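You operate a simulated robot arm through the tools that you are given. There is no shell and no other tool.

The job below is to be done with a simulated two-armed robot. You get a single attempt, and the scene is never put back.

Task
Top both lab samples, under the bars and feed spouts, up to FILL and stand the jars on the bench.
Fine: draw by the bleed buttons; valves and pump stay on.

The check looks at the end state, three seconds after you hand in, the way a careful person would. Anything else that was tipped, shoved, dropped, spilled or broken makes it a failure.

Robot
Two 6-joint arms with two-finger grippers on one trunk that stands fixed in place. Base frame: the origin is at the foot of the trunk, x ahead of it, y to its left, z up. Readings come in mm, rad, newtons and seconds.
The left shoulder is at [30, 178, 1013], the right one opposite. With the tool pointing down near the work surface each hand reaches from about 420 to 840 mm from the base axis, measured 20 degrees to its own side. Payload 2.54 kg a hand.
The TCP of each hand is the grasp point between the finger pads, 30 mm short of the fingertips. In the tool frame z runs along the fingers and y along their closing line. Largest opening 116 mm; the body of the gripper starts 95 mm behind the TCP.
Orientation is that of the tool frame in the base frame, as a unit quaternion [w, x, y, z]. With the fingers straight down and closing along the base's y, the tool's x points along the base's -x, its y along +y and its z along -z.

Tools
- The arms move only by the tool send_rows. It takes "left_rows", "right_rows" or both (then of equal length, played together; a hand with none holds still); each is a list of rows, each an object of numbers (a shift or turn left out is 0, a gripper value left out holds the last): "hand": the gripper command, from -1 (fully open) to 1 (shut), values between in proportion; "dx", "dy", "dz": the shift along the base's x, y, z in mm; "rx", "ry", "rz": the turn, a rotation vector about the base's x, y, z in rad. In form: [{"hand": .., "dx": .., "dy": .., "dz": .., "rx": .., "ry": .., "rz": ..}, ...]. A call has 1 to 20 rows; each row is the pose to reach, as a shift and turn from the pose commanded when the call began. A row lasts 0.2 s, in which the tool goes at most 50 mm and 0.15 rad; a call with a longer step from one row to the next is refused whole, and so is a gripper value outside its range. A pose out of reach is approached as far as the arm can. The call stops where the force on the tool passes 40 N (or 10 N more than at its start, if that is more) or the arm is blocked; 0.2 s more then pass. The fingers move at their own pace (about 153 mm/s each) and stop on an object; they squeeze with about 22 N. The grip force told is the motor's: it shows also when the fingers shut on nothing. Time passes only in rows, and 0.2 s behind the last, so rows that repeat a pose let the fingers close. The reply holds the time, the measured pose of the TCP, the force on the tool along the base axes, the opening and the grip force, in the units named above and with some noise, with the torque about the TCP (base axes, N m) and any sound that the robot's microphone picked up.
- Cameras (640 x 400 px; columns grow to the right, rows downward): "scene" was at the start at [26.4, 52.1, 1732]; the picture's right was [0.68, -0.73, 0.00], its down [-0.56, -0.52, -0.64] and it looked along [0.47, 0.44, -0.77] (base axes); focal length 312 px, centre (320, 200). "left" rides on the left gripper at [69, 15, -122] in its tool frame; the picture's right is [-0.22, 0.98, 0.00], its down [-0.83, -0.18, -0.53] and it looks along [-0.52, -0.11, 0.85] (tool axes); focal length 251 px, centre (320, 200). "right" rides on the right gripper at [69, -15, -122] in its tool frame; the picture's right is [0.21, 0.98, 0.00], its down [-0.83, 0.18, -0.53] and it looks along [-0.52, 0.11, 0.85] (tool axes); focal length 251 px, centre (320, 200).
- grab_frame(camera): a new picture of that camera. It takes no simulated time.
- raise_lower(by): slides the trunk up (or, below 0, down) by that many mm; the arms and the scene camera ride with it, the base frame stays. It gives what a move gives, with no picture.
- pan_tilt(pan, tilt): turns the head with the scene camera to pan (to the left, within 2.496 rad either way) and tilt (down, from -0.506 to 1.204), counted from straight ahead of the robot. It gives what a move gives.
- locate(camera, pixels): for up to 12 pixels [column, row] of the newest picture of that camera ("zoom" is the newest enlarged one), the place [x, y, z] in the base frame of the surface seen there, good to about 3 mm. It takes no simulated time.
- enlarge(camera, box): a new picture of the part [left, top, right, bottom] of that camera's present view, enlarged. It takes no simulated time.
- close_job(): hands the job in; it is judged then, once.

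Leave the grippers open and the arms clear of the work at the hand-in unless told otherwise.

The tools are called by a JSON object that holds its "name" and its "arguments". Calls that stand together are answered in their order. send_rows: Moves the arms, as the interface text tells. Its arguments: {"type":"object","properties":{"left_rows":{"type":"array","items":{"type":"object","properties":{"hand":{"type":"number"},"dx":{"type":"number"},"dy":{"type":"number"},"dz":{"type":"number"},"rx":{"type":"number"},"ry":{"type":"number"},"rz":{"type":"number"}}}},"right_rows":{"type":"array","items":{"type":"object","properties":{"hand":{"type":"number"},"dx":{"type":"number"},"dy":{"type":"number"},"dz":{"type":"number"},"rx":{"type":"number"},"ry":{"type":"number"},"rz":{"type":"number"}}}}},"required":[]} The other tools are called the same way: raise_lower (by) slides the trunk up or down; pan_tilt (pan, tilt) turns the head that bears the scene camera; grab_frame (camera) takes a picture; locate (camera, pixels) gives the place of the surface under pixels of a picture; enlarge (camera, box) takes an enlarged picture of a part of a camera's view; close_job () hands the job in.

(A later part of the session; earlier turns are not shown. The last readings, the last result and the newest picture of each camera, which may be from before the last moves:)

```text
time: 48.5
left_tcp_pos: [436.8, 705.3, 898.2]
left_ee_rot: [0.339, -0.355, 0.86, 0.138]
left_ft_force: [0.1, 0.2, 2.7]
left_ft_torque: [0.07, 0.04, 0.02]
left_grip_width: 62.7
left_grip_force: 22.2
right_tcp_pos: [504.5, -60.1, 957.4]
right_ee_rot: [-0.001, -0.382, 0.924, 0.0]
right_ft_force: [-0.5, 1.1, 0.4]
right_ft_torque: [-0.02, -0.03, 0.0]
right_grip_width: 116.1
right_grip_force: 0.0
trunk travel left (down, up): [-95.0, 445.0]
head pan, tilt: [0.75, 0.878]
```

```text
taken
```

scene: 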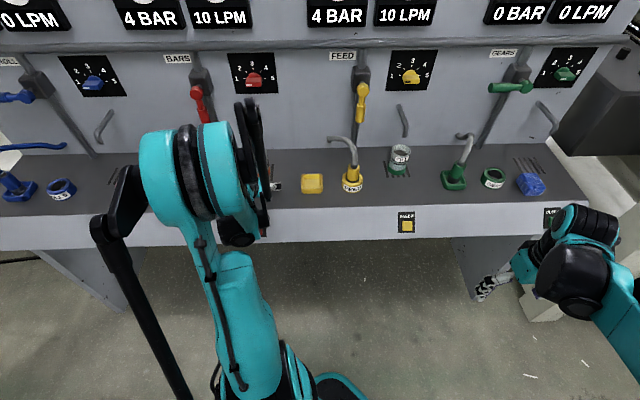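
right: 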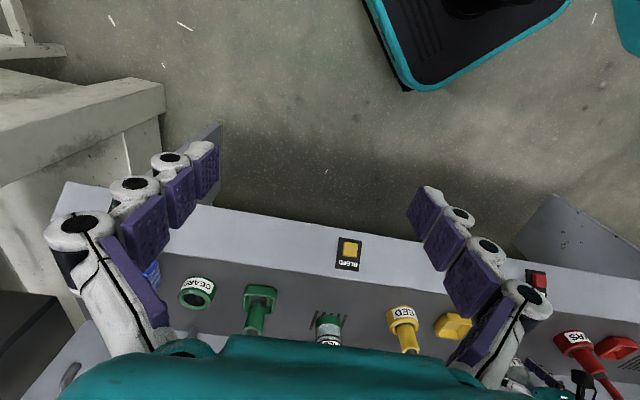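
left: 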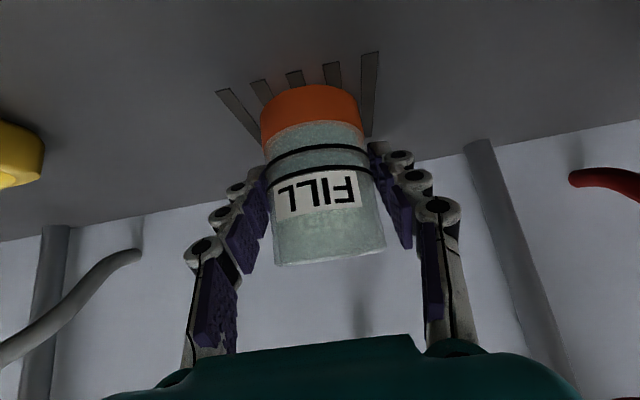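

The jar is gripped (62.7 mm, 22 N). I'll lift it slowly by 12 mm and check the load.

{"name": "send_rows", "arguments": {"left_rows": [{"dz": 3}, {"dz": 6}, {"dz": 9}, {"dz": 12}, {"dz": 12}]}}

{"name": "grab_frame", "arguments": {"camera": "left"}}

```text
time: 49.8
left_tcp_pos: [437.4, 705.1, 909.0]
left_ee_rot: [0.338, -0.356, 0.86, 0.139]
left_ft_force: [0.0, 0.1, -1.3]
left_ft_torque: [0.02, -0.01, 0.01]
left_grip_width: 62.6
left_grip_force: 21.6
right_tcp_pos: [505.6, -58.5, 958.6]
right_ee_rot: [0.0, -0.381, 0.924, 0.001]
right_ft_force: [-0.6, -0.7, 0.0]
right_ft_torque: [0.04, -0.01, -0.02]
right_grip_width: 116.0
right_grip_force: 0.0
trunk travel left (down, up): [-95.0, 445.0]
head pan, tilt: [0.75, 0.878]
```

```text
taken
```

left: 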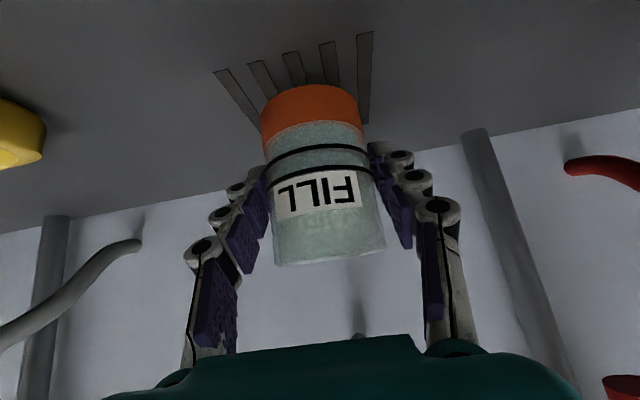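

The jar is lifted and held steady. I'll carry it straight back towards the bench front, slowly, to about (362,630).

{"name": "send_rows", "arguments": {"left_rows": [{"dx": -4, "dy": -4}, {"dx": -10, "dy": -10}, {"dx": -18, "dy": -18}, {"dx": -26, "dy": -26}, {"dx": -34, "dy": -34}, {"dx": -42, "dy": -42}, {"dx": -50, "dy": -50}, {"dx": -58, "dy": -58}, {"dx": -65, "dy": -65}, {"dx": -70, "dy": -70}, {"dx": -74, "dy": -74}, {"dx": -75, "dy": -75}, {"dx": -75, "dy": -75}]}}

{"name": "grab_frame", "arguments": {"camera": "left"}}

```text
time: 52.5
left_tcp_pos: [360.8, 630.6, 908.5]
left_ee_rot: [0.337, -0.356, 0.861, 0.137]
left_ft_force: [0.7, -0.1, -1.3]
left_ft_torque: [0.02, 0.03, -0.04]
left_grip_width: 62.5
left_grip_force: 21.3
right_tcp_pos: [504.2, -59.7, 957.4]
right_ee_rot: [0.0, -0.382, 0.924, -0.001]
right_ft_force: [0.2, -0.1, 0.8]
right_ft_torque: [-0.02, 0.0, -0.04]
right_grip_width: 116.2
right_grip_force: 0.1
trunk travel left (down, up): [-95.0, 445.0]
head pan, tilt: [0.75, 0.878]
```

```text
taken
```

left: 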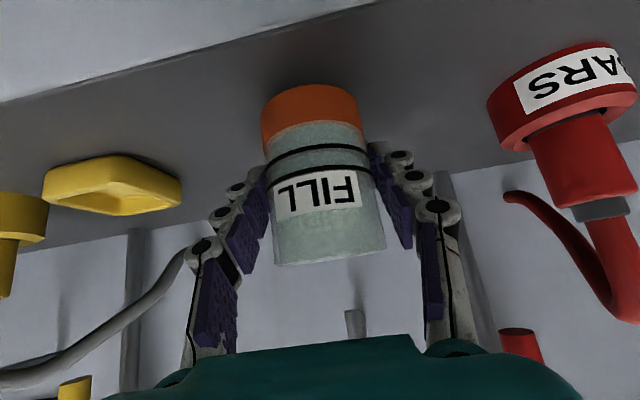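

The jar is over the clear front area of the bench. I'll lower it gently in small steps and watch for contact force.

{"name": "send_rows", "arguments": {"left_rows": [{"dz": -2}, {"dz": -4}, {"dz": -6}, {"dz": -8}, {"dz": -9.5}, {"dz": -9.5}]}}

```text
time: 54.0
left_tcp_pos: [362.3, 629.5, 898.6]
left_ee_rot: [0.339, -0.355, 0.86, 0.138]
left_ft_force: [0.0, 0.0, -2.2]
left_ft_torque: [0.01, 0.02, 0.03]
left_grip_width: 62.4
left_grip_force: 22.5
right_tcp_pos: [504.3, -58.9, 958.1]
right_ee_rot: [0.001, -0.382, 0.924, 0.001]
right_ft_force: [-0.4, -0.3, -0.3]
right_ft_torque: [0.02, 0.0, -0.01]
right_grip_width: 116.2
right_grip_force: 0.1
trunk travel left (down, up): [-95.0, 445.0]
head pan, tilt: [0.75, 0.878]
```

There is still weight on the hand (−2.2 N), so it isn't touching yet. I'll lower 2 mm more in half-millimetre steps.

{"name": "send_rows", "arguments": {"left_rows": [{"dz": -0.7}, {"dz": -1.4}, {"dz": -2.0}, {"dz": -2.0}]}}

```text
time: 55.0
left_tcp_pos: [361.4, 629.3, 898.0]
left_ee_rot: [0.339, -0.356, 0.86, 0.139]
left_ft_force: [0.1, 4.5, 11.0]
left_ft_torque: [0.19, 0.15, -0.03]
left_grip_width: 62.5
left_grip_force: 21.9
right_tcp_pos: [503.5, -59.5, 958.5]
right_ee_rot: [0.0, -0.382, 0.924, 0.001]
right_ft_force: [0.6, 1.1, 0.1]
right_ft_torque: [0.02, -0.02, 0.0]
right_grip_width: 116.0
right_grip_force: 0.0
trunk travel left (down, up): [-95.0, 445.0]
head pan, tilt: [0.75, 0.878]
```

Contact: +11 N upward, so the jar is standing. I'll relieve about 1 mm of that push and then open the fingers slowly.

{"name": "send_rows", "arguments": {"left_rows": [{"dz": 0.8}, {"dz": 0.8}]}}

```text
time: 55.5
left_tcp_pos: [360.8, 629.6, 898.9]
left_ee_rot: [0.337, -0.356, 0.86, 0.139]
left_ft_force: [1.0, 0.9, 2.2]
left_ft_torque: [0.23, -0.12, -0.06]
left_grip_width: 62.8
left_grip_force: 22.1
right_tcp_pos: [504.3, -59.3, 956.6]
right_ee_rot: [0.001, -0.382, 0.924, -0.001]
right_ft_force: [0.2, -0.1, -0.2]
right_ft_torque: [-0.04, 0.01, 0.02]
right_grip_width: 115.9
right_grip_force: 0.1
trunk travel left (down, up): [-95.0, 445.0]
head pan, tilt: [0.75, 0.878]
```

Load is nearly zero now (2.2 N). I'll open the fingers gradually.

{"name": "send_rows", "arguments": {"left_rows": [{"hand": -0.15}, {"hand": -0.25}, {"hand": -0.4}, {"hand": -0.7}, {"hand": -1}, {"hand": -1}]}}

{"name": "grab_frame", "arguments": {"camera": "left"}}

```text
time: 57.0
left_tcp_pos: [360.7, 630.6, 899.3]
left_ee_rot: [0.338, -0.356, 0.86, 0.138]
left_ft_force: [0.1, 0.1, 0.6]
left_ft_torque: [-0.02, -0.02, -0.02]
left_grip_width: 116.1
left_grip_force: 0.1
right_tcp_pos: [503.7, -59.2, 957.3]
right_ee_rot: [0.0, -0.382, 0.924, 0.0]
right_ft_force: [0.1, 0.1, -0.3]
right_ft_torque: [-0.02, -0.01, 0.01]
right_grip_width: 115.9
right_grip_force: 0.1
trunk travel left (down, up): [-95.0, 445.0]
head pan, tilt: [0.75, 0.878]
```

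```text
taken
```

left: 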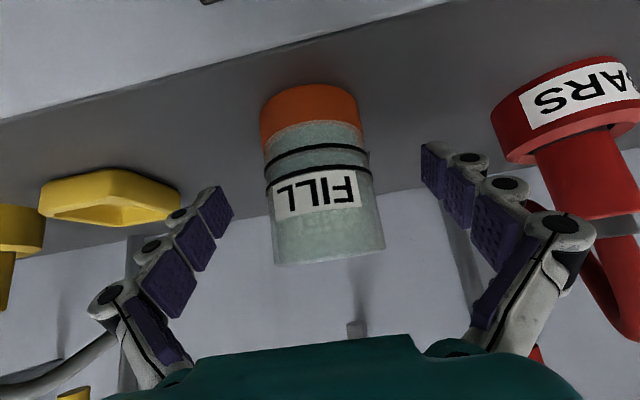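

The BARS jar stands on the bench on its own. I'll withdraw the hand back and up along the finger direction, keeping the fingers open around it until clear.

{"name": "send_rows", "arguments": {"left_rows": [{"dx": -8, "dy": -8, "dz": 12}, {"dx": -18, "dy": -18, "dz": 27}, {"dx": -30, "dy": -30, "dz": 45}, {"dx": -42, "dy": -42, "dz": 65}, {"dx": -52, "dy": -52, "dz": 95}]}}

{"name": "grab_frame", "arguments": {"camera": "left"}}

{"name": "enlarge", "arguments": {"camera": "scene", "box": [200, 130, 320, 230]}}

```text
time: 58.1
left_tcp_pos: [308.6, 578.3, 993.7]
left_ee_rot: [0.338, -0.355, 0.86, 0.138]
left_ft_force: [0.2, -0.2, 0.5]
left_ft_torque: [0.04, 0.03, 0.04]
left_grip_width: 116.2
left_grip_force: 0.1
right_tcp_pos: [504.3, -60.5, 957.6]
right_ee_rot: [0.0, -0.382, 0.924, 0.0]
right_ft_force: [0.2, -0.3, -0.5]
right_ft_torque: [0.01, 0.0, -0.02]
right_grip_width: 116.2
right_grip_force: 0.1
trunk travel left (down, up): [-95.0, 445.0]
head pan, tilt: [0.75, 0.878]
```

```text
taken
```

left: 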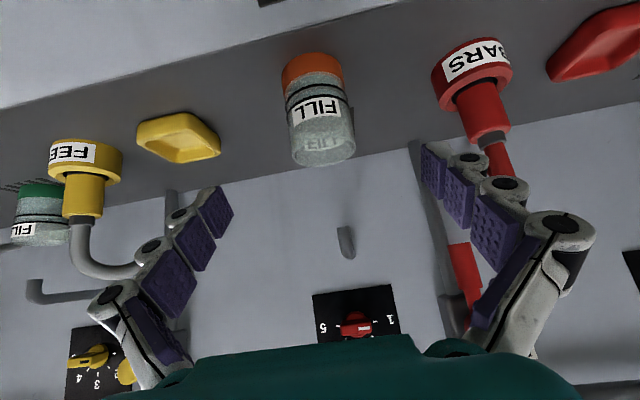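

```text
4.00 times, centred on (260, 180) of scene
```

zoom: 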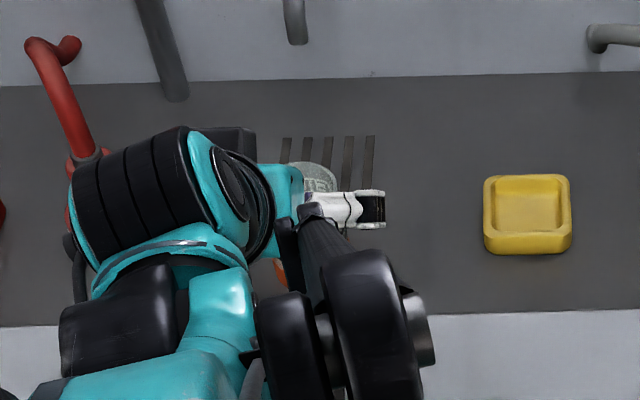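

The BARS jar is standing in the clear and the hand is out. Next I'll move the left hand sideways along the bench front, staying at z ≈ 995, to face the FEED jar, while the right hand moves further out of the way.

{"name": "send_rows", "arguments": {"left_rows": [{"dx": 15, "dy": -15}, {"dx": 45, "dy": -45}, {"dx": 77, "dy": -77}, {"dx": 109, "dy": -109}, {"dx": 141, "dy": -142}, {"dx": 173, "dy": -174}, {"dx": 205, "dy": -206}, {"dx": 237, "dy": -239}, {"dx": 269, "dy": -271}, {"dx": 300, "dy": -302}, {"dx": 322, "dy": -324}, {"dx": 322, "dy": -324}], "right_rows": [{"dx": -5, "dy": -20, "dz": 5}, {"dx": -10, "dy": -40, "dz": 10}, {"dx": -15, "dy": -60, "dz": 15}, {"dx": -20, "dy": -80, "dz": 20}, {"dx": -25, "dy": -100, "dz": 25}, {"dx": -30, "dy": -120, "dz": 30}, {"dx": -30, "dy": -130, "dz": 30}, {"dx": -30, "dy": -130, "dz": 30}, {"dx": -30, "dy": -130, "dz": 30}, {"dx": -30, "dy": -130, "dz": 30}, {"dx": -30, "dy": -130, "dz": 30}, {"dx": -30, "dy": -130, "dz": 30}]}}

{"name": "grab_frame", "arguments": {"camera": "left"}}

{"name": "grab_frame", "arguments": {"camera": "scene"}}

```text
time: 60.8
left_tcp_pos: [633.5, 253.9, 995.5]
left_ee_rot: [0.337, -0.356, 0.861, 0.138]
left_ft_force: [-0.9, -0.1, 0.2]
left_ft_torque: [0.02, 0.0, 0.01]
left_grip_width: 116.1
left_grip_force: 0.1
right_tcp_pos: [474.9, -187.6, 987.6]
right_ee_rot: [0.001, -0.383, 0.924, 0.0]
right_ft_force: [-1.4, -0.2, -0.3]
right_ft_torque: [-0.01, -0.01, -0.02]
right_grip_width: 115.9
right_grip_force: 0.1
trunk travel left (down, up): [-95.0, 445.0]
head pan, tilt: [0.75, 0.878]
```

```text
taken
```

left: 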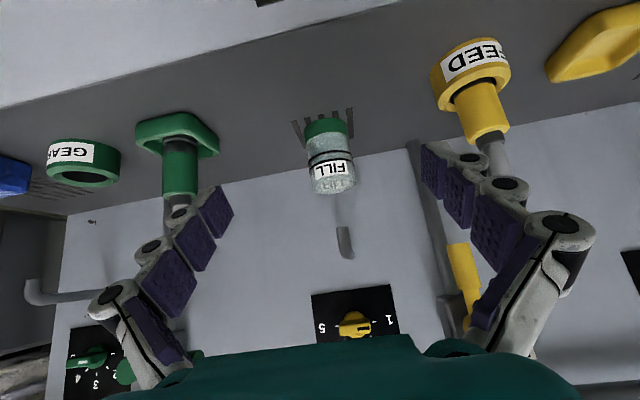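

```text
taken
```

scene: 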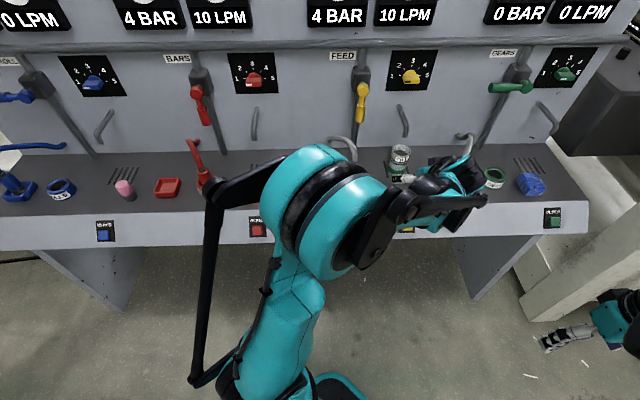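

Facing the FEED jar now, at (330,160) in the left view. I'll locate its wall and the spout from here for exact alignment.

{"name": "enlarge", "arguments": {"camera": "left", "box": [285, 100, 381, 260]}}

{"name": "locate", "arguments": {"camera": "left", "pixels": [[325, 125], [308, 130], [344, 130], [330, 168], [312, 160], [350, 168], [345, 255], [345, 230], [318, 148], [300, 125], [352, 112], [335, 80]]}}

{"name": "locate", "arguments": {"camera": "zoom", "pixels": [[292, 60], [265, 70], [320, 65], [300, 100], [275, 105], [325, 100], [300, 128], [285, 128], [325, 124], [345, 330], [340, 290], [270, 120]]}}

```text
2.50 times, centred on (333, 180) of left
```

zoom: 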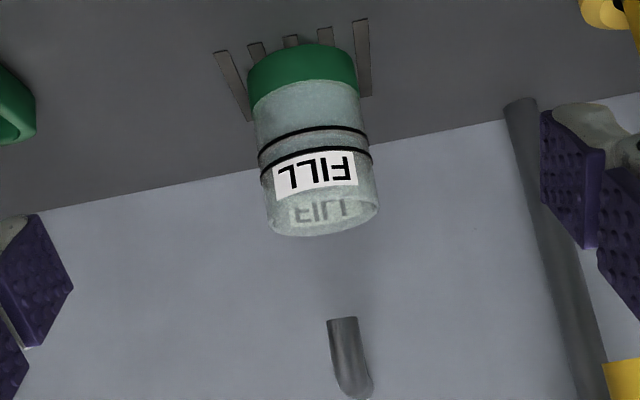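

```text
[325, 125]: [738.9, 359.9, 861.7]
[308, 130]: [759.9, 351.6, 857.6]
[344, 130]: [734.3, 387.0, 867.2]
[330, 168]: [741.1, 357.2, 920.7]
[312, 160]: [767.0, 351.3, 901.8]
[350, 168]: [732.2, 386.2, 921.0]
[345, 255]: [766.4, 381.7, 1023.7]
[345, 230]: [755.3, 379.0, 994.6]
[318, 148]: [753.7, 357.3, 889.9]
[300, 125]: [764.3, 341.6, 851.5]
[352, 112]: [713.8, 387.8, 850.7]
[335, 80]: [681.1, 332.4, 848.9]
```

```text
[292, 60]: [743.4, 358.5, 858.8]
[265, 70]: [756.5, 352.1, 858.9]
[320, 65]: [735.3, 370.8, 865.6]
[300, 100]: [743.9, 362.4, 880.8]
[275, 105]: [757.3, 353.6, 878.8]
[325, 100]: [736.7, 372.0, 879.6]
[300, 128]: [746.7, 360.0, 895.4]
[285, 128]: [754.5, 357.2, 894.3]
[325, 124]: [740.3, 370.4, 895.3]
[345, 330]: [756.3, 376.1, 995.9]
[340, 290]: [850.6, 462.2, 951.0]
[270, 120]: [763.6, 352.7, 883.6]
```

The FEED jar centre fits (762,381). I'll check the nearest neighbours' edges (green tray and yellow ring) for finger clearance.

{"name": "locate", "arguments": {"camera": "left", "pixels": [[217, 152], [200, 125], [150, 125], [437, 80], [450, 105], [480, 130], [178, 185], [200, 155], [500, 90], [420, 60]]}}

```text
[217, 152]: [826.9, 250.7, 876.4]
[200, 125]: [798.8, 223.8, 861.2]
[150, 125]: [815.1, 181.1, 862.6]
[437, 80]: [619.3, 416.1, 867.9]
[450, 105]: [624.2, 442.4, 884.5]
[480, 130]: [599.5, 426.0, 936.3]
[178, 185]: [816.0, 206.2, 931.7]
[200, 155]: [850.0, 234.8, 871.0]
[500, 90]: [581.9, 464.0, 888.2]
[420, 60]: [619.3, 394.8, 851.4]
```

There is plenty of clearance: the green tray starts at u ≈ 403 and the yellow ring ends at u ≈ 141, while my open fingers span 198–335. I'll descend to the pre-grasp point at about (688,308,897).

{"name": "send_rows", "arguments": {"left_rows": [{"dx": 12, "dy": 12, "dz": -20}, {"dx": 24, "dy": 24, "dz": -42}, {"dx": 38, "dy": 38, "dz": -66}, {"dx": 50, "dy": 50, "dz": -88}, {"dx": 54.5, "dy": 54, "dz": -98}, {"dx": 54.5, "dy": 54, "dz": -98}]}}

{"name": "grab_frame", "arguments": {"camera": "left"}}

```text
time: 62.1
left_tcp_pos: [685.2, 306.4, 897.3]
left_ee_rot: [0.337, -0.355, 0.861, 0.138]
left_ft_force: [-0.4, -0.2, -0.1]
left_ft_torque: [-0.02, 0.03, 0.01]
left_grip_width: 115.9
left_grip_force: 0.1
right_tcp_pos: [475.6, -189.4, 987.1]
right_ee_rot: [0.0, -0.381, 0.924, 0.0]
right_ft_force: [0.6, -0.3, 0.3]
right_ft_torque: [0.01, 0.01, 0.03]
right_grip_width: 115.9
right_grip_force: 0.1
trunk travel left (down, up): [-95.0, 445.0]
head pan, tilt: [0.75, 0.878]
```

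```text
taken
```

left: 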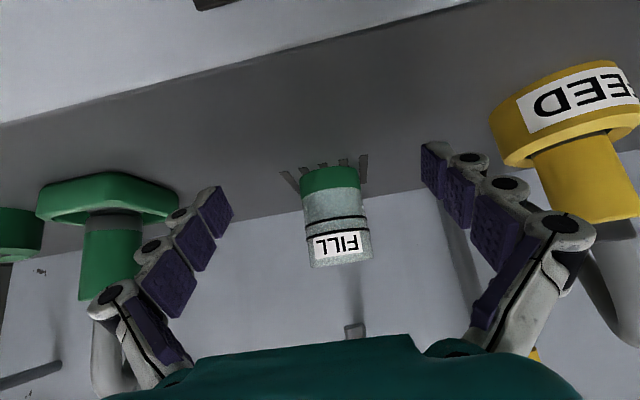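

In position at (685,306,897), with the jar centred. I'll slide in to the jar in small steps with open fingers.

{"name": "send_rows", "arguments": {"left_rows": [{"dx": 15, "dy": 15}, {"dx": 30, "dy": 30}, {"dx": 45, "dy": 45}, {"dx": 58, "dy": 57}, {"dx": 68, "dy": 67}, {"dx": 75.5, "dy": 74.5}, {"dx": 75.5, "dy": 74.5}]}}

{"name": "grab_frame", "arguments": {"camera": "left"}}

{"name": "enlarge", "arguments": {"camera": "left", "box": [256, 70, 396, 280]}}

{"name": "enlarge", "arguments": {"camera": "left", "box": [256, 120, 396, 190]}}

```text
time: 63.8
left_tcp_pos: [763.3, 382.3, 895.5]
left_ee_rot: [0.337, -0.356, 0.86, 0.138]
left_ft_force: [-0.3, 0.3, 0.4]
left_ft_torque: [0.02, -0.03, 0.0]
left_grip_width: 115.8
left_grip_force: 0.0
right_tcp_pos: [474.4, -189.2, 987.3]
right_ee_rot: [-0.001, -0.382, 0.924, 0.0]
right_ft_force: [-0.5, -0.8, 0.8]
right_ft_torque: [0.01, -0.03, 0.04]
right_grip_width: 116.3
right_grip_force: 0.1
trunk travel left (down, up): [-95.0, 445.0]
head pan, tilt: [0.75, 0.878]
```

```text
taken
```

left: 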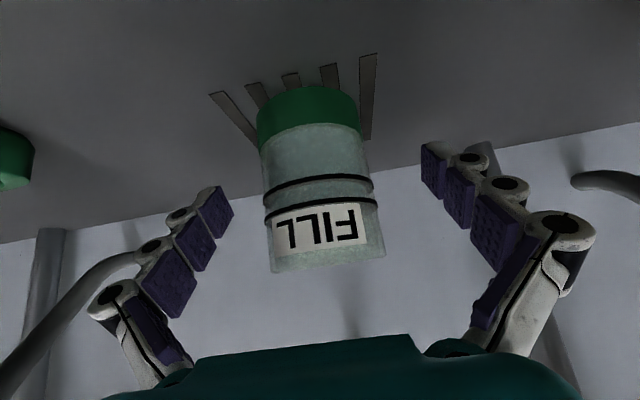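

```text
1.90 times, centred on (326, 175) of left
```

zoom: 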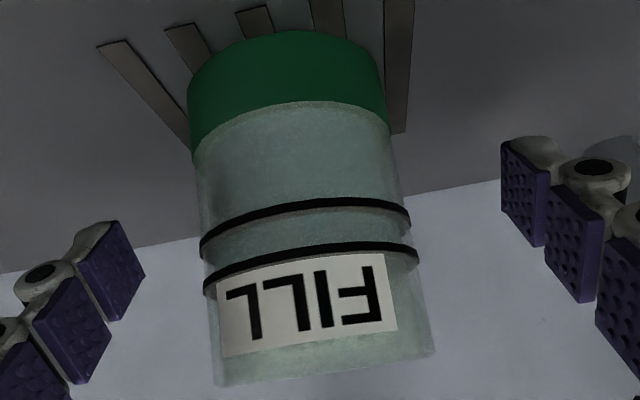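

```text
4.57 times, centred on (326, 155) of left
```

zoom: 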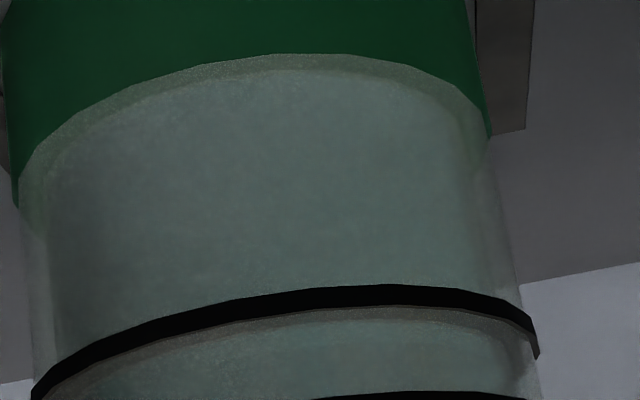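

No contact force. I'll take one close look at the FEED band to confirm its level before gripping.

{"name": "enlarge", "arguments": {"camera": "left", "box": [270, 165, 380, 225]}}

```text
5.82 times, centred on (325, 195) of left
```

zoom: 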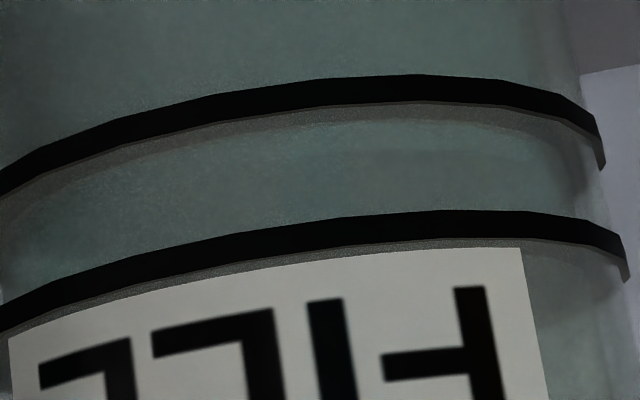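

Blue fills the band just above the lower line's plate. I'll measure the surface in this view.

{"name": "locate", "arguments": {"camera": "zoom", "pixels": [[300, 120], [300, 140], [300, 160], [300, 180], [300, 200], [200, 160], [200, 190], [200, 215], [400, 130], [400, 160], [400, 185], [450, 170]]}}

```text
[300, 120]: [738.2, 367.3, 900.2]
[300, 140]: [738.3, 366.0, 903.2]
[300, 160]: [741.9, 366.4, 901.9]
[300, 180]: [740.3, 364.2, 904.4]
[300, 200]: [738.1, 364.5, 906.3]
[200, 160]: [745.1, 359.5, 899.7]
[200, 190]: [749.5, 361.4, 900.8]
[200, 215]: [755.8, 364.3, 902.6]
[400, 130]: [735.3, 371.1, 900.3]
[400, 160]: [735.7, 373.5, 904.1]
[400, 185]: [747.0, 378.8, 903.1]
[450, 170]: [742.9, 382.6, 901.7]
```

The surface reads about z 902.3 here. I'll measure the two black lines in the same view for a fair comparison.

{"name": "locate", "arguments": {"camera": "zoom", "pixels": [[300, 85], [300, 92], [400, 85], [400, 92], [200, 110], [300, 225], [300, 232], [400, 218], [400, 226], [200, 243], [460, 88], [460, 222]]}}

```text
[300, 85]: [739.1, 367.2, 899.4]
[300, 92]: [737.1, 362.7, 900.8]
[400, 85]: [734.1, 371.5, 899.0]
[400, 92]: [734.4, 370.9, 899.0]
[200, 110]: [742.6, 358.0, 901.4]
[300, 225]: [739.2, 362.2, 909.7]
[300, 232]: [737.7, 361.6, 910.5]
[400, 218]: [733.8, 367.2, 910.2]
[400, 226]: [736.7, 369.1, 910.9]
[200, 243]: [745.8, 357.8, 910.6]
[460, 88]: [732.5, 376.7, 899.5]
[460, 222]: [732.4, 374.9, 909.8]
```

In this view the lines are at z ≈ 899.9 and 910.3 and the FEED surface is at ≈ 902.5, about a quarter of the way up the zone. That is inside but on the low side, and the jar is still under the spout, so I'll add about 2 mm. First I'll back the left hand straight out.

{"name": "send_rows", "arguments": {"left_rows": [{"dx": -12, "dy": -12}, {"dx": -27, "dy": -27}, {"dx": -42, "dy": -42}, {"dx": -58, "dy": -57}, {"dx": -75.5, "dy": -74.5}, {"dx": -95, "dy": -94, "dz": 15}, {"dx": -120, "dy": -119, "dz": 30}, {"hand": 1, "dx": -150, "dy": -149, "dz": 30}, {"dx": -180, "dy": -179, "dz": 10}, {"dx": -190, "dy": -188, "dz": -27}, {"dx": -190, "dy": -188, "dz": -27}]}}

{"name": "grab_frame", "arguments": {"camera": "left"}}

{"name": "grab_frame", "arguments": {"camera": "scene"}}

```text
time: 66.2
left_tcp_pos: [572.7, 197.1, 867.1]
left_ee_rot: [0.337, -0.356, 0.861, 0.138]
left_ft_force: [0.2, -1.0, -0.2]
left_ft_torque: [0.0, 0.02, 0.01]
left_grip_width: 0.2
left_grip_force: 22.1
right_tcp_pos: [474.1, -186.6, 985.5]
right_ee_rot: [0.0, -0.382, 0.924, 0.0]
right_ft_force: [-0.6, 1.4, -0.4]
right_ft_torque: [0.01, -0.03, 0.02]
right_grip_width: 116.3
right_grip_force: 0.0
trunk travel left (down, up): [-95.0, 445.0]
head pan, tilt: [0.75, 0.878]
```

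```text
taken
```

left: 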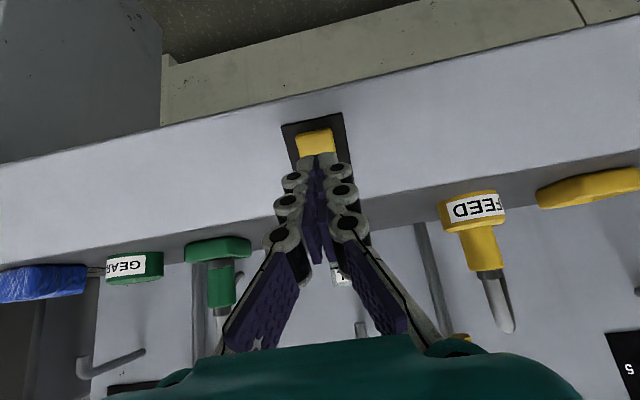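

```text
taken
```

scene: 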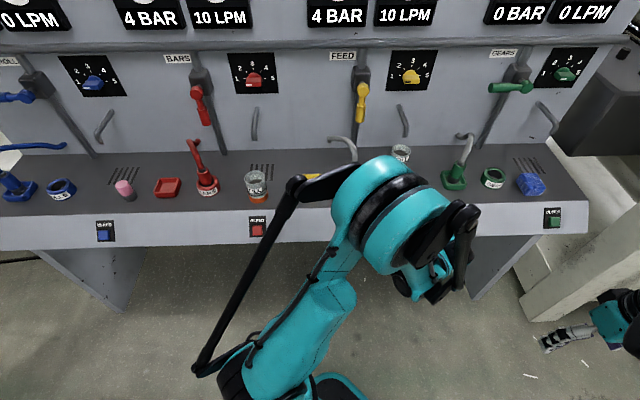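

The left hand is in front of the yellow button, and the scene camera now sees the BARS jar on the bench at (257,188). I'll zoom on both jars before tapping.

{"name": "enlarge", "arguments": {"camera": "scene", "box": [240, 160, 276, 210]}}

{"name": "enlarge", "arguments": {"camera": "scene", "box": [380, 135, 420, 175]}}

{"name": "enlarge", "arguments": {"camera": "left", "box": [280, 110, 360, 170]}}

```text
8.00 times, centred on (258, 185) of scene
```

zoom: 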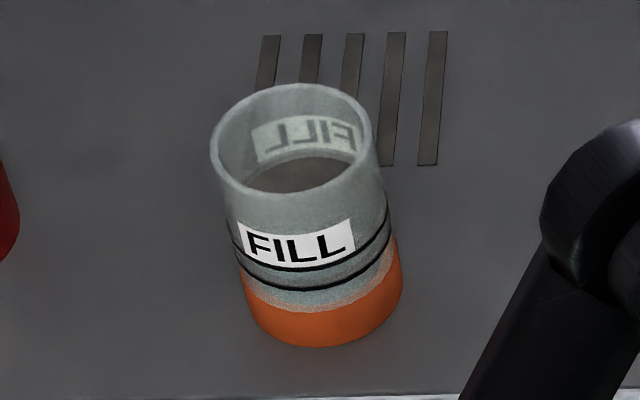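

```text
10.00 times, centred on (400, 155) of scene
```

zoom: 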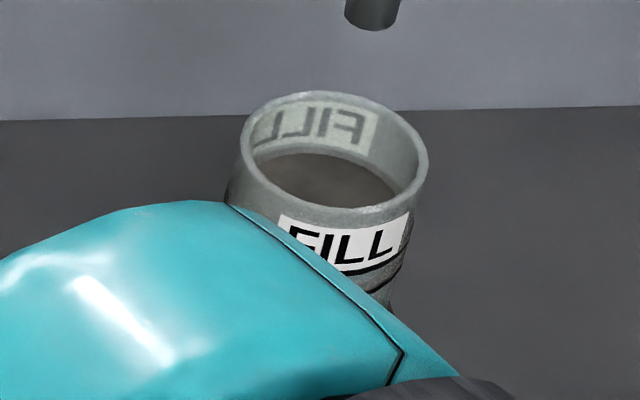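

```text
6.67 times, centred on (320, 140) of left
```

zoom: 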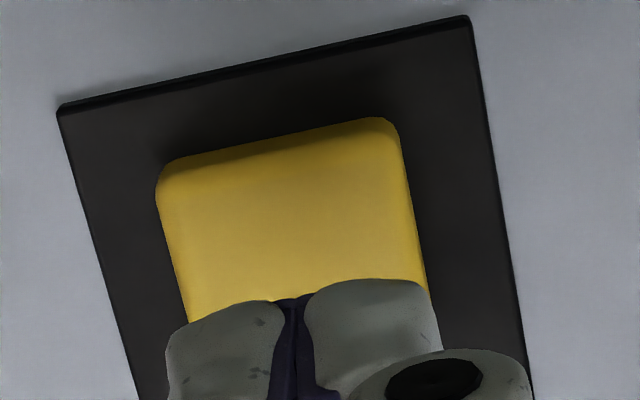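

The BARS jar stands well on the bench. I'll now give the FEED button one short tap with about 0.45 s of flow (≈ 2.5–3 mm), lined up as before, and back off.

{"name": "send_rows", "arguments": {"left_rows": [{"dx": 7.5, "dy": 7.5, "dz": -10.6}, {"dx": 15.1, "dy": 14.9, "dz": -21.2}, {"dx": 18.1, "dy": 17.9, "dz": -25.5}, {"dx": 24.6, "dy": 24.4, "dz": -34.6}, {"dx": 24.6, "dy": 24.4, "dz": -34.6}, {"dx": 24.6, "dy": 24.4, "dz": -34.6}, {"dx": 10, "dy": 10, "dz": -14.1}, {"dx": 0, "dy": 0, "dz": 0}]}}

{"name": "enlarge", "arguments": {"camera": "scene", "box": [380, 135, 420, 175]}}

```text
time: 68.0
left_tcp_pos: [571.1, 194.9, 867.7]
left_ee_rot: [0.337, -0.356, 0.861, 0.138]
left_ft_force: [-0.4, 1.1, -0.1]
left_ft_torque: [0.0, 0.01, 0.01]
left_grip_width: 0.0
left_grip_force: 28.4
right_tcp_pos: [474.9, -188.7, 987.0]
right_ee_rot: [0.0, -0.383, 0.924, 0.0]
right_ft_force: [-0.6, 0.1, -0.1]
right_ft_torque: [0.03, -0.01, 0.04]
right_grip_width: 116.2
right_grip_force: 0.0
trunk travel left (down, up): [-95.0, 445.0]
head pan, tilt: [0.75, 0.878]
heard: click
```

```text
10.00 times, centred on (400, 155) of scene
```

zoom: 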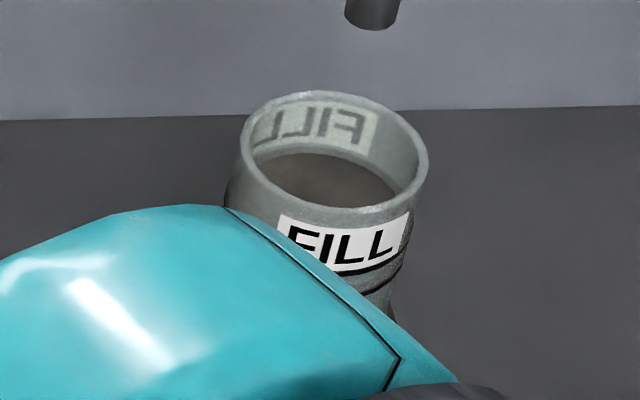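

A click was heard and the flow has stopped. I'll return to the pre-grasp spot in front of the FEED jar with the fingers open and measure the level again.

{"name": "send_rows", "arguments": {"left_rows": [{"dx": 0, "dy": 0, "dz": 37}, {"hand": -1, "dx": 10, "dy": 9, "dz": 57}, {"dx": 40, "dy": 39, "dz": 57}, {"dx": 70, "dy": 69, "dz": 57}, {"dx": 95, "dy": 94, "dz": 42}, {"dx": 115, "dy": 113, "dz": 29}, {"dx": 115, "dy": 113, "dz": 29}]}}

{"name": "grab_frame", "arguments": {"camera": "left"}}

{"name": "enlarge", "arguments": {"camera": "left", "box": [296, 200, 380, 252]}}

```text
time: 69.5
left_tcp_pos: [689.4, 307.5, 899.9]
left_ee_rot: [0.338, -0.355, 0.86, 0.139]
left_ft_force: [-0.8, -0.8, 0.0]
left_ft_torque: [0.01, 0.01, -0.01]
left_grip_width: 116.4
left_grip_force: 0.1
right_tcp_pos: [476.2, -188.7, 987.8]
right_ee_rot: [0.0, -0.382, 0.924, -0.001]
right_ft_force: [0.6, -0.4, 0.8]
right_ft_torque: [0.0, -0.02, -0.02]
right_grip_width: 116.0
right_grip_force: 0.2
trunk travel left (down, up): [-95.0, 445.0]
head pan, tilt: [0.75, 0.878]
```

```text
taken
```

left: 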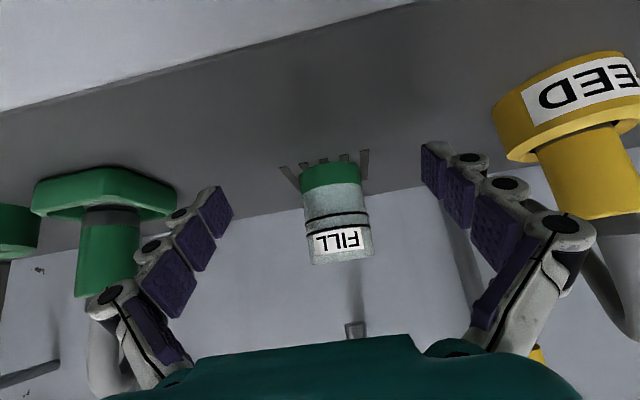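

```text
7.62 times, centred on (338, 226) of left
```

zoom: 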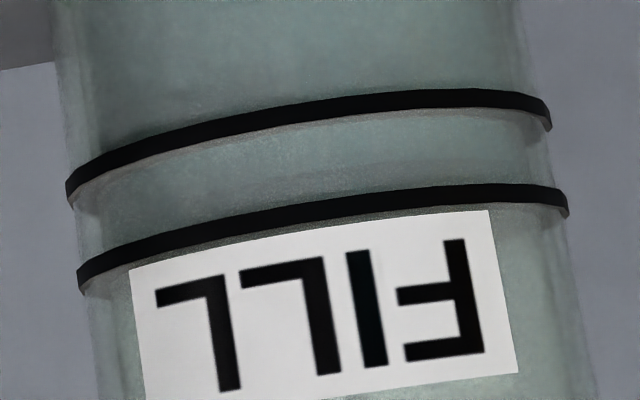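

A surface edge is now visible inside the band as the grey lens near (350,180). I'll measure it against the lines.

{"name": "locate", "arguments": {"camera": "zoom", "pixels": [[300, 150], [300, 165], [300, 180], [300, 192], [400, 140], [400, 155], [400, 170], [400, 182], [200, 185], [200, 200], [350, 175], [350, 188]]}}

{"name": "locate", "arguments": {"camera": "zoom", "pixels": [[300, 110], [300, 114], [400, 98], [400, 102], [200, 132], [300, 207], [300, 211], [400, 193], [400, 198], [200, 228], [460, 95], [460, 190]]}}

{"name": "enlarge", "arguments": {"camera": "left", "box": [302, 208, 374, 240]}}

```text
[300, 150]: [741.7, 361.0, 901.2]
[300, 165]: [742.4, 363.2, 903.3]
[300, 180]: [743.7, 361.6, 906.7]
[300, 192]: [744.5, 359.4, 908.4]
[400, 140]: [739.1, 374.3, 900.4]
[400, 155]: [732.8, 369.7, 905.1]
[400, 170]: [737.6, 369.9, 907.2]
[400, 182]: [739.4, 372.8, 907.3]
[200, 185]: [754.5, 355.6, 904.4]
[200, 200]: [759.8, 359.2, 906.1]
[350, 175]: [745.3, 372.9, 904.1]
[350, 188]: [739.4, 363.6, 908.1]
```

```text
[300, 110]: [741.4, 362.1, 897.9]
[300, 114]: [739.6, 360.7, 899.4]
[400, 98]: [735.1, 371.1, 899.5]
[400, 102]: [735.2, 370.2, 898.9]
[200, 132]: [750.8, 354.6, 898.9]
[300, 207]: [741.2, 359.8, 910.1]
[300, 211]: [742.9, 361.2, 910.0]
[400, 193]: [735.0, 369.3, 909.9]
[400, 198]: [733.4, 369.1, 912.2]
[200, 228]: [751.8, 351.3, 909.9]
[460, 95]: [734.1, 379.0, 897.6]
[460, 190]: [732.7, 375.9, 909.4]
```

```text
8.89 times, centred on (338, 224) of left
```

zoom: 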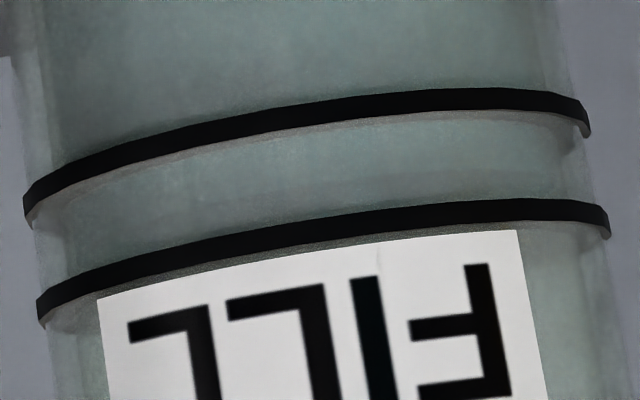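

The lines read 898.8 and 910.3, and the surface is about 904.5–906, so the level is mid-zone. I'll slide in around the FEED jar again with open fingers.

{"name": "send_rows", "arguments": {"left_rows": [{"dx": 15, "dy": 15, "dz": -1.5}, {"dx": 30, "dy": 30, "dz": -2.5}, {"dx": 45, "dy": 45, "dz": -2.5}, {"dx": 58, "dy": 58, "dz": -2.5}, {"dx": 67, "dy": 67, "dz": -2.5}, {"dx": 73, "dy": 73.5, "dz": -2.5}, {"dx": 73, "dy": 73.5, "dz": -2.5}]}}

{"name": "grab_frame", "arguments": {"camera": "left"}}

```text
time: 71.2
left_tcp_pos: [758.6, 381.5, 895.0]
left_ee_rot: [0.338, -0.355, 0.861, 0.138]
left_ft_force: [0.3, -0.5, 0.3]
left_ft_torque: [-0.02, -0.02, 0.0]
left_grip_width: 116.2
left_grip_force: 0.1
right_tcp_pos: [475.6, -187.3, 986.6]
right_ee_rot: [-0.001, -0.382, 0.924, 0.0]
right_ft_force: [-0.1, 0.9, 0.1]
right_ft_torque: [0.03, 0.0, 0.01]
right_grip_width: 116.2
right_grip_force: 0.1
trunk travel left (down, up): [-95.0, 445.0]
head pan, tilt: [0.75, 0.878]
```

```text
taken
```

left: 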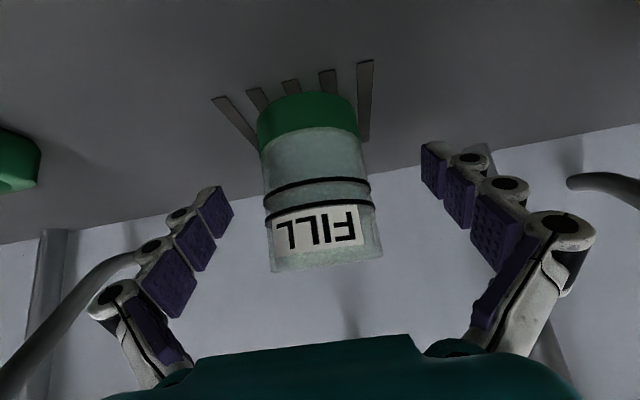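

Centred to within about 3 mm. I'll nudge 2 mm sideways and close the fingers on the jar.

{"name": "send_rows", "arguments": {"left_rows": [{"dx": 2.2, "dy": -1.5}, {"hand": 1, "dx": 2.2, "dy": -1.5}, {"dx": 2.2, "dy": -1.5}, {"dx": 2.2, "dy": -1.5}, {"dx": 2.2, "dy": -1.5}]}}

{"name": "grab_frame", "arguments": {"camera": "left"}}

```text
time: 72.3
left_tcp_pos: [761.2, 379.8, 894.8]
left_ee_rot: [0.34, -0.355, 0.86, 0.138]
left_ft_force: [0.3, -0.8, 1.1]
left_ft_torque: [0.04, -0.05, -0.01]
left_grip_width: 62.7
left_grip_force: 22.4
right_tcp_pos: [475.5, -188.6, 986.9]
right_ee_rot: [0.0, -0.382, 0.924, 0.0]
right_ft_force: [0.2, 0.5, 0.2]
right_ft_torque: [0.0, 0.04, 0.02]
right_grip_width: 116.1
right_grip_force: 0.0
trunk travel left (down, up): [-95.0, 445.0]
head pan, tilt: [0.75, 0.878]
```

```text
taken
```

left: 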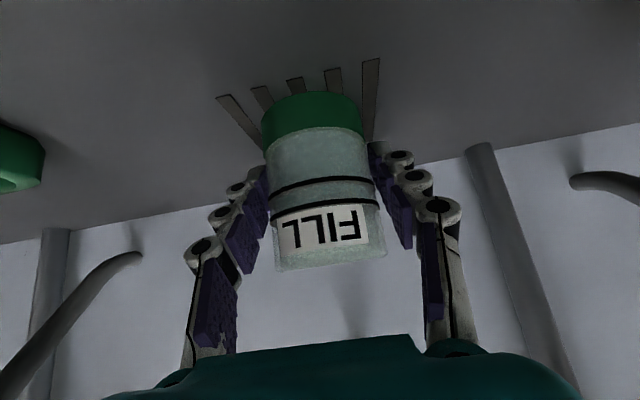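

The FEED jar is gripped (62.7 mm, 22 N). I'll lift it slowly by 12 mm.

{"name": "send_rows", "arguments": {"left_rows": [{"dz": 3}, {"dz": 6}, {"dz": 9}, {"dz": 12}, {"dz": 12}]}}

{"name": "grab_frame", "arguments": {"camera": "left"}}

```text
time: 73.5
left_tcp_pos: [762.9, 379.9, 907.0]
left_ee_rot: [0.338, -0.356, 0.86, 0.138]
left_ft_force: [-0.2, -0.4, -2.9]
left_ft_torque: [-0.02, 0.02, -0.02]
left_grip_width: 63.0
left_grip_force: 21.9
right_tcp_pos: [475.1, -189.0, 986.4]
right_ee_rot: [0.0, -0.382, 0.924, 0.0]
right_ft_force: [0.6, 0.4, -0.7]
right_ft_torque: [-0.01, 0.0, -0.01]
right_grip_width: 115.9
right_grip_force: 0.1
trunk travel left (down, up): [-95.0, 445.0]
head pan, tilt: [0.75, 0.878]
```

```text
taken
```

left: 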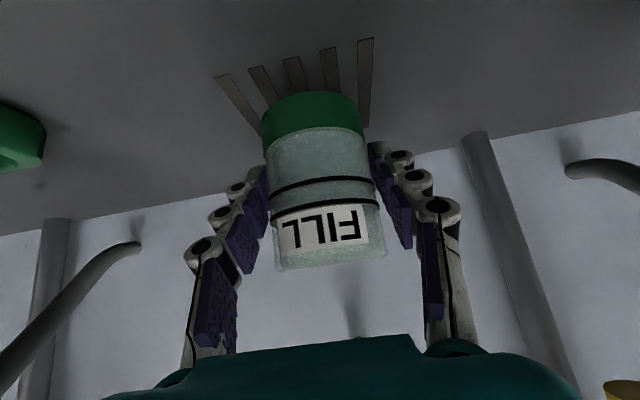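

Lifted cleanly (−2.9 N). I'll carry it straight back towards the bench front, slowly, about 105 mm.

{"name": "send_rows", "arguments": {"left_rows": [{"dx": -4, "dy": -4}, {"dx": -10, "dy": -10}, {"dx": -18, "dy": -18}, {"dx": -26, "dy": -26}, {"dx": -34, "dy": -34}, {"dx": -42, "dy": -42}, {"dx": -50, "dy": -50}, {"dx": -58, "dy": -58}, {"dx": -65, "dy": -65}, {"dx": -70, "dy": -70}, {"dx": -74, "dy": -74}, {"dx": -75, "dy": -75}, {"dx": -75, "dy": -75}]}}

{"name": "grab_frame", "arguments": {"camera": "left"}}

```text
time: 76.3
left_tcp_pos: [687.7, 304.9, 906.8]
left_ee_rot: [0.337, -0.356, 0.86, 0.138]
left_ft_force: [-0.3, 0.2, -1.6]
left_ft_torque: [-0.06, 0.01, 0.02]
left_grip_width: 62.8
left_grip_force: 22.4
right_tcp_pos: [474.1, -187.6, 987.2]
right_ee_rot: [0.0, -0.382, 0.924, 0.0]
right_ft_force: [0.2, -0.2, -0.4]
right_ft_torque: [-0.06, 0.01, 0.01]
right_grip_width: 116.1
right_grip_force: 0.1
trunk travel left (down, up): [-95.0, 445.0]
head pan, tilt: [0.75, 0.878]
```

```text
taken
```

left: 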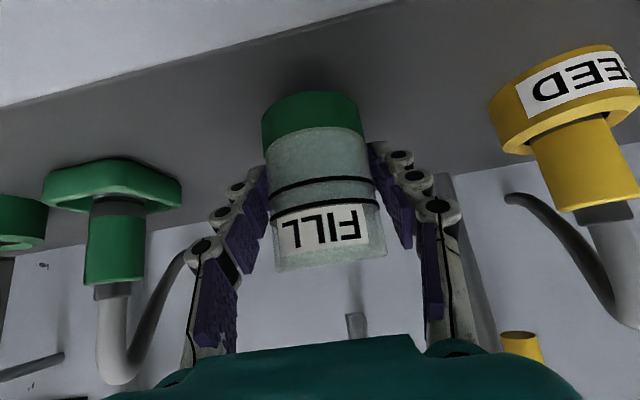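

The jar is above clear bench in front of the grille. I'll lower it gently.

{"name": "send_rows", "arguments": {"left_rows": [{"dz": -2}, {"dz": -4}, {"dz": -6}, {"dz": -8}, {"dz": -9.5}, {"dz": -10.5}, {"dz": -10.5}]}}

```text
time: 78.0
left_tcp_pos: [687.3, 306.2, 895.5]
left_ee_rot: [0.337, -0.356, 0.86, 0.138]
left_ft_force: [-0.4, 0.0, -1.6]
left_ft_torque: [-0.03, 0.01, 0.0]
left_grip_width: 62.6
left_grip_force: 22.3
right_tcp_pos: [474.8, -186.9, 986.9]
right_ee_rot: [0.0, -0.383, 0.924, 0.0]
right_ft_force: [-0.1, 0.8, 0.4]
right_ft_torque: [0.0, -0.01, 0.0]
right_grip_width: 116.0
right_grip_force: 0.2
trunk travel left (down, up): [-95.0, 445.0]
head pan, tilt: [0.75, 0.878]
```

Still hanging (−1.6 N). I'll lower 1.5 mm more in small steps.

{"name": "send_rows", "arguments": {"left_rows": [{"dz": -0.5}, {"dz": -1.0}, {"dz": -1.4}, {"dz": -1.4}]}}

```text
time: 79.0
left_tcp_pos: [686.4, 303.8, 895.2]
left_ee_rot: [0.338, -0.356, 0.86, 0.138]
left_ft_force: [-0.6, -0.6, 0.5]
left_ft_torque: [0.01, 0.04, 0.01]
left_grip_width: 62.7
left_grip_force: 21.6
right_tcp_pos: [475.0, -188.5, 986.1]
right_ee_rot: [0.0, -0.382, 0.924, 0.0]
right_ft_force: [-1.0, 0.0, 0.3]
right_ft_torque: [0.01, 0.03, 0.01]
right_grip_width: 116.1
right_grip_force: 0.1
trunk travel left (down, up): [-95.0, 445.0]
head pan, tilt: [0.75, 0.878]
```

The weight has nearly gone off the hand (+0.5 N), so it is just touching. I'll lower another 0.6 mm to make sure it is seated.

{"name": "send_rows", "arguments": {"left_rows": [{"dz": -0.3}, {"dz": -0.6}, {"dz": -0.6}]}}

```text
time: 79.8
left_tcp_pos: [686.8, 303.3, 894.8]
left_ee_rot: [0.338, -0.356, 0.86, 0.139]
left_ft_force: [2.9, 0.6, 7.8]
left_ft_torque: [0.05, -0.04, -0.01]
left_grip_width: 62.9
left_grip_force: 21.9
right_tcp_pos: [474.5, -187.9, 987.1]
right_ee_rot: [0.0, -0.382, 0.924, 0.0]
right_ft_force: [0.5, 0.4, 0.5]
right_ft_torque: [-0.01, 0.03, -0.01]
right_grip_width: 116.1
right_grip_force: 0.0
trunk travel left (down, up): [-95.0, 445.0]
head pan, tilt: [0.75, 0.878]
```

Seated (+7.8 N). I'll relieve the push slightly and open the fingers gradually.

{"name": "send_rows", "arguments": {"left_rows": [{"dz": 0.5}, {"dz": 0.5}, {"hand": -0.15, "dz": 0.5}, {"hand": -0.25, "dz": 0.5}, {"hand": -0.4, "dz": 0.5}, {"hand": -0.7, "dz": 0.5}, {"hand": -1, "dz": 0.5}, {"hand": -1, "dz": 0.5}]}}

{"name": "grab_frame", "arguments": {"camera": "left"}}

```text
time: 81.5
left_tcp_pos: [686.7, 304.7, 894.6]
left_ee_rot: [0.337, -0.356, 0.861, 0.138]
left_ft_force: [-0.7, -0.1, 0.2]
left_ft_torque: [-0.03, -0.03, 0.0]
left_grip_width: 116.0
left_grip_force: 0.0
right_tcp_pos: [475.4, -188.4, 987.0]
right_ee_rot: [0.0, -0.382, 0.924, -0.001]
right_ft_force: [-0.4, -0.1, 1.0]
right_ft_torque: [0.03, -0.01, 0.0]
right_grip_width: 115.7
right_grip_force: 0.0
trunk travel left (down, up): [-95.0, 445.0]
head pan, tilt: [0.75, 0.878]
```

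```text
taken
```

left: 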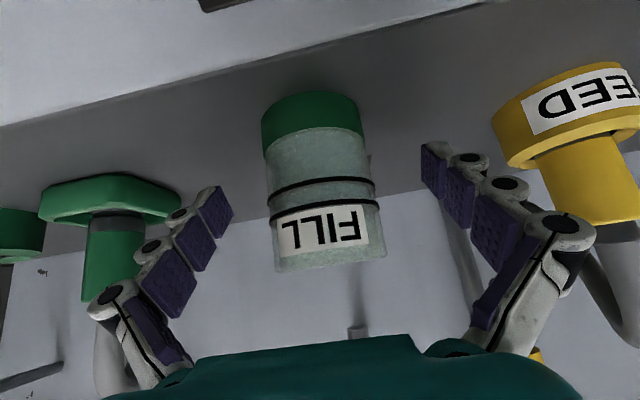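

The FEED jar stands on its own. I'll withdraw the left hand back and up, open, until clear of the bench.

{"name": "send_rows", "arguments": {"left_rows": [{"dx": -8, "dy": -8, "dz": 12}, {"dx": -18, "dy": -18, "dz": 27}, {"dx": -30, "dy": -30, "dz": 45}, {"dx": -42, "dy": -42, "dz": 65}, {"dx": -56, "dy": -50, "dz": 95}, {"dx": -80, "dy": -45, "dz": 125}, {"dx": -110, "dy": -35, "dz": 150}, {"dx": -145, "dy": -25, "dz": 170}, {"dx": -180, "dy": -10, "dz": 190}]}}

{"name": "grab_frame", "arguments": {"camera": "left"}}

{"name": "grab_frame", "arguments": {"camera": "scene"}}

```text
time: 83.5
left_tcp_pos: [506.0, 293.0, 1088.3]
left_ee_rot: [0.339, -0.355, 0.86, 0.137]
left_ft_force: [-0.3, 0.7, 0.0]
left_ft_torque: [-0.01, 0.0, -0.02]
left_grip_width: 115.9
left_grip_force: 0.1
right_tcp_pos: [474.1, -188.7, 988.6]
right_ee_rot: [0.0, -0.382, 0.924, -0.001]
right_ft_force: [0.2, 0.3, 0.4]
right_ft_torque: [-0.03, -0.06, 0.02]
right_grip_width: 116.0
right_grip_force: 0.2
trunk travel left (down, up): [-95.0, 445.0]
head pan, tilt: [0.75, 0.878]
```

```text
taken
```

left: 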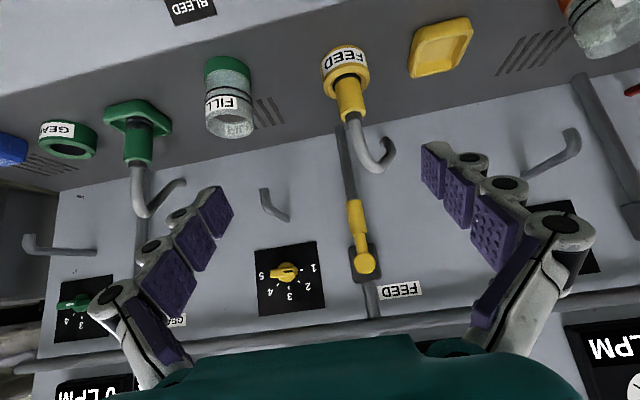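

```text
taken
```

scene: 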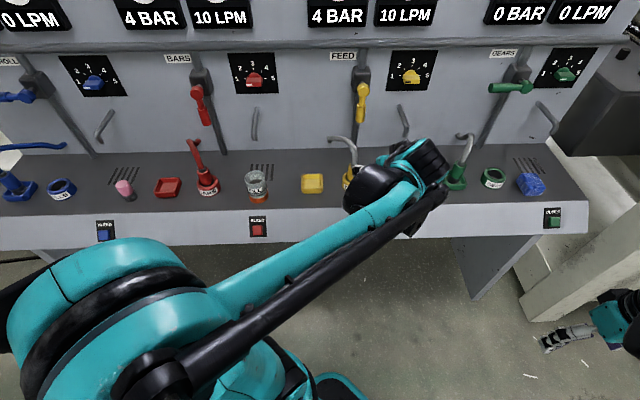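

Both jars are standing on the bench. I'll raise the trunk back to its starting height and draw the left arm further back, so nothing hangs near the work and I can inspect everything.

{"name": "raise_lower", "arguments": {"by": 130}}

{"name": "send_rows", "arguments": {"left_rows": [{"rx": -0.1, "ry": 0.1, "dx": -20, "dy": 15, "dz": 0}, {"rx": -0.2, "ry": 0.2, "dx": -45, "dy": 35, "dz": 0}, {"rx": -0.3, "ry": 0.3, "dx": -75, "dy": 60, "dz": -10}, {"rx": -0.4, "ry": 0.4, "dx": -105, "dy": 85, "dz": -20}, {"rx": -0.5, "ry": 0.5, "dx": -130, "dy": 105, "dz": -30}, {"rx": -0.53, "ry": 0.53, "dx": -150, "dy": 130, "dz": -40}]}}

{"name": "grab_frame", "arguments": {"camera": "scene"}}

{"name": "grab_frame", "arguments": {"camera": "left"}}

```text
time: 85.1
left_tcp_pos: [505.6, 293.8, 1216.9]
left_ee_rot: [0.338, -0.356, 0.86, 0.138]
left_ft_force: [0.1, -0.4, 0.0]
left_ft_torque: [0.03, -0.01, 0.02]
left_grip_width: 115.7
left_grip_force: 0.0
right_tcp_pos: [475.8, -187.9, 1118.3]
right_ee_rot: [0.0, -0.382, 0.924, 0.0]
right_ft_force: [0.7, -0.3, -0.3]
right_ft_torque: [0.01, 0.0, 0.02]
right_grip_width: 116.0
right_grip_force: 0.1
trunk travel left (down, up): [-225.0, 315.0]
head pan, tilt: [0.75, 0.878]
```

```text
time: 86.5
left_tcp_pos: [357.1, 423.4, 1177.5]
left_ee_rot: [0.0, -0.383, 0.924, -0.003]
left_ft_force: [-0.3, -0.5, -0.7]
left_ft_torque: [-0.01, -0.04, 0.05]
left_grip_width: 115.7
left_grip_force: 0.2
right_tcp_pos: [474.2, -188.3, 1117.8]
right_ee_rot: [0.0, -0.382, 0.924, 0.0]
right_ft_force: [-0.2, 0.4, 0.1]
right_ft_torque: [-0.04, 0.01, 0.02]
right_grip_width: 115.9
right_grip_force: 0.1
trunk travel left (down, up): [-225.0, 315.0]
head pan, tilt: [0.75, 0.878]
```

```text
taken
```

scene: 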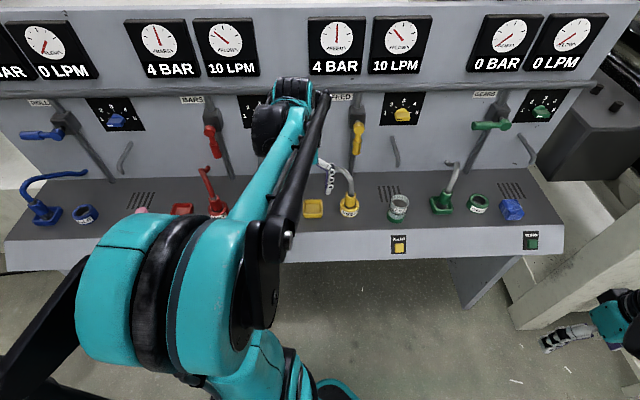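

```text
taken
```

left: 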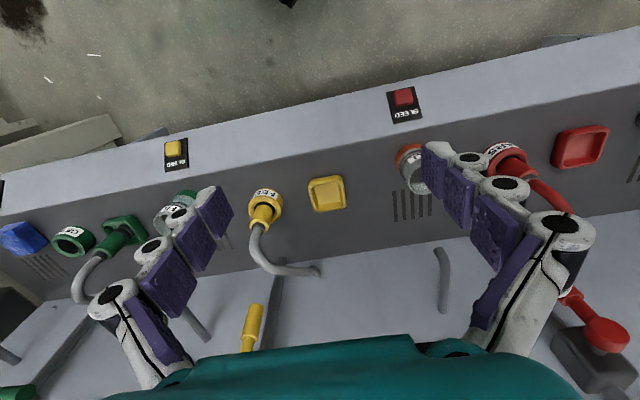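

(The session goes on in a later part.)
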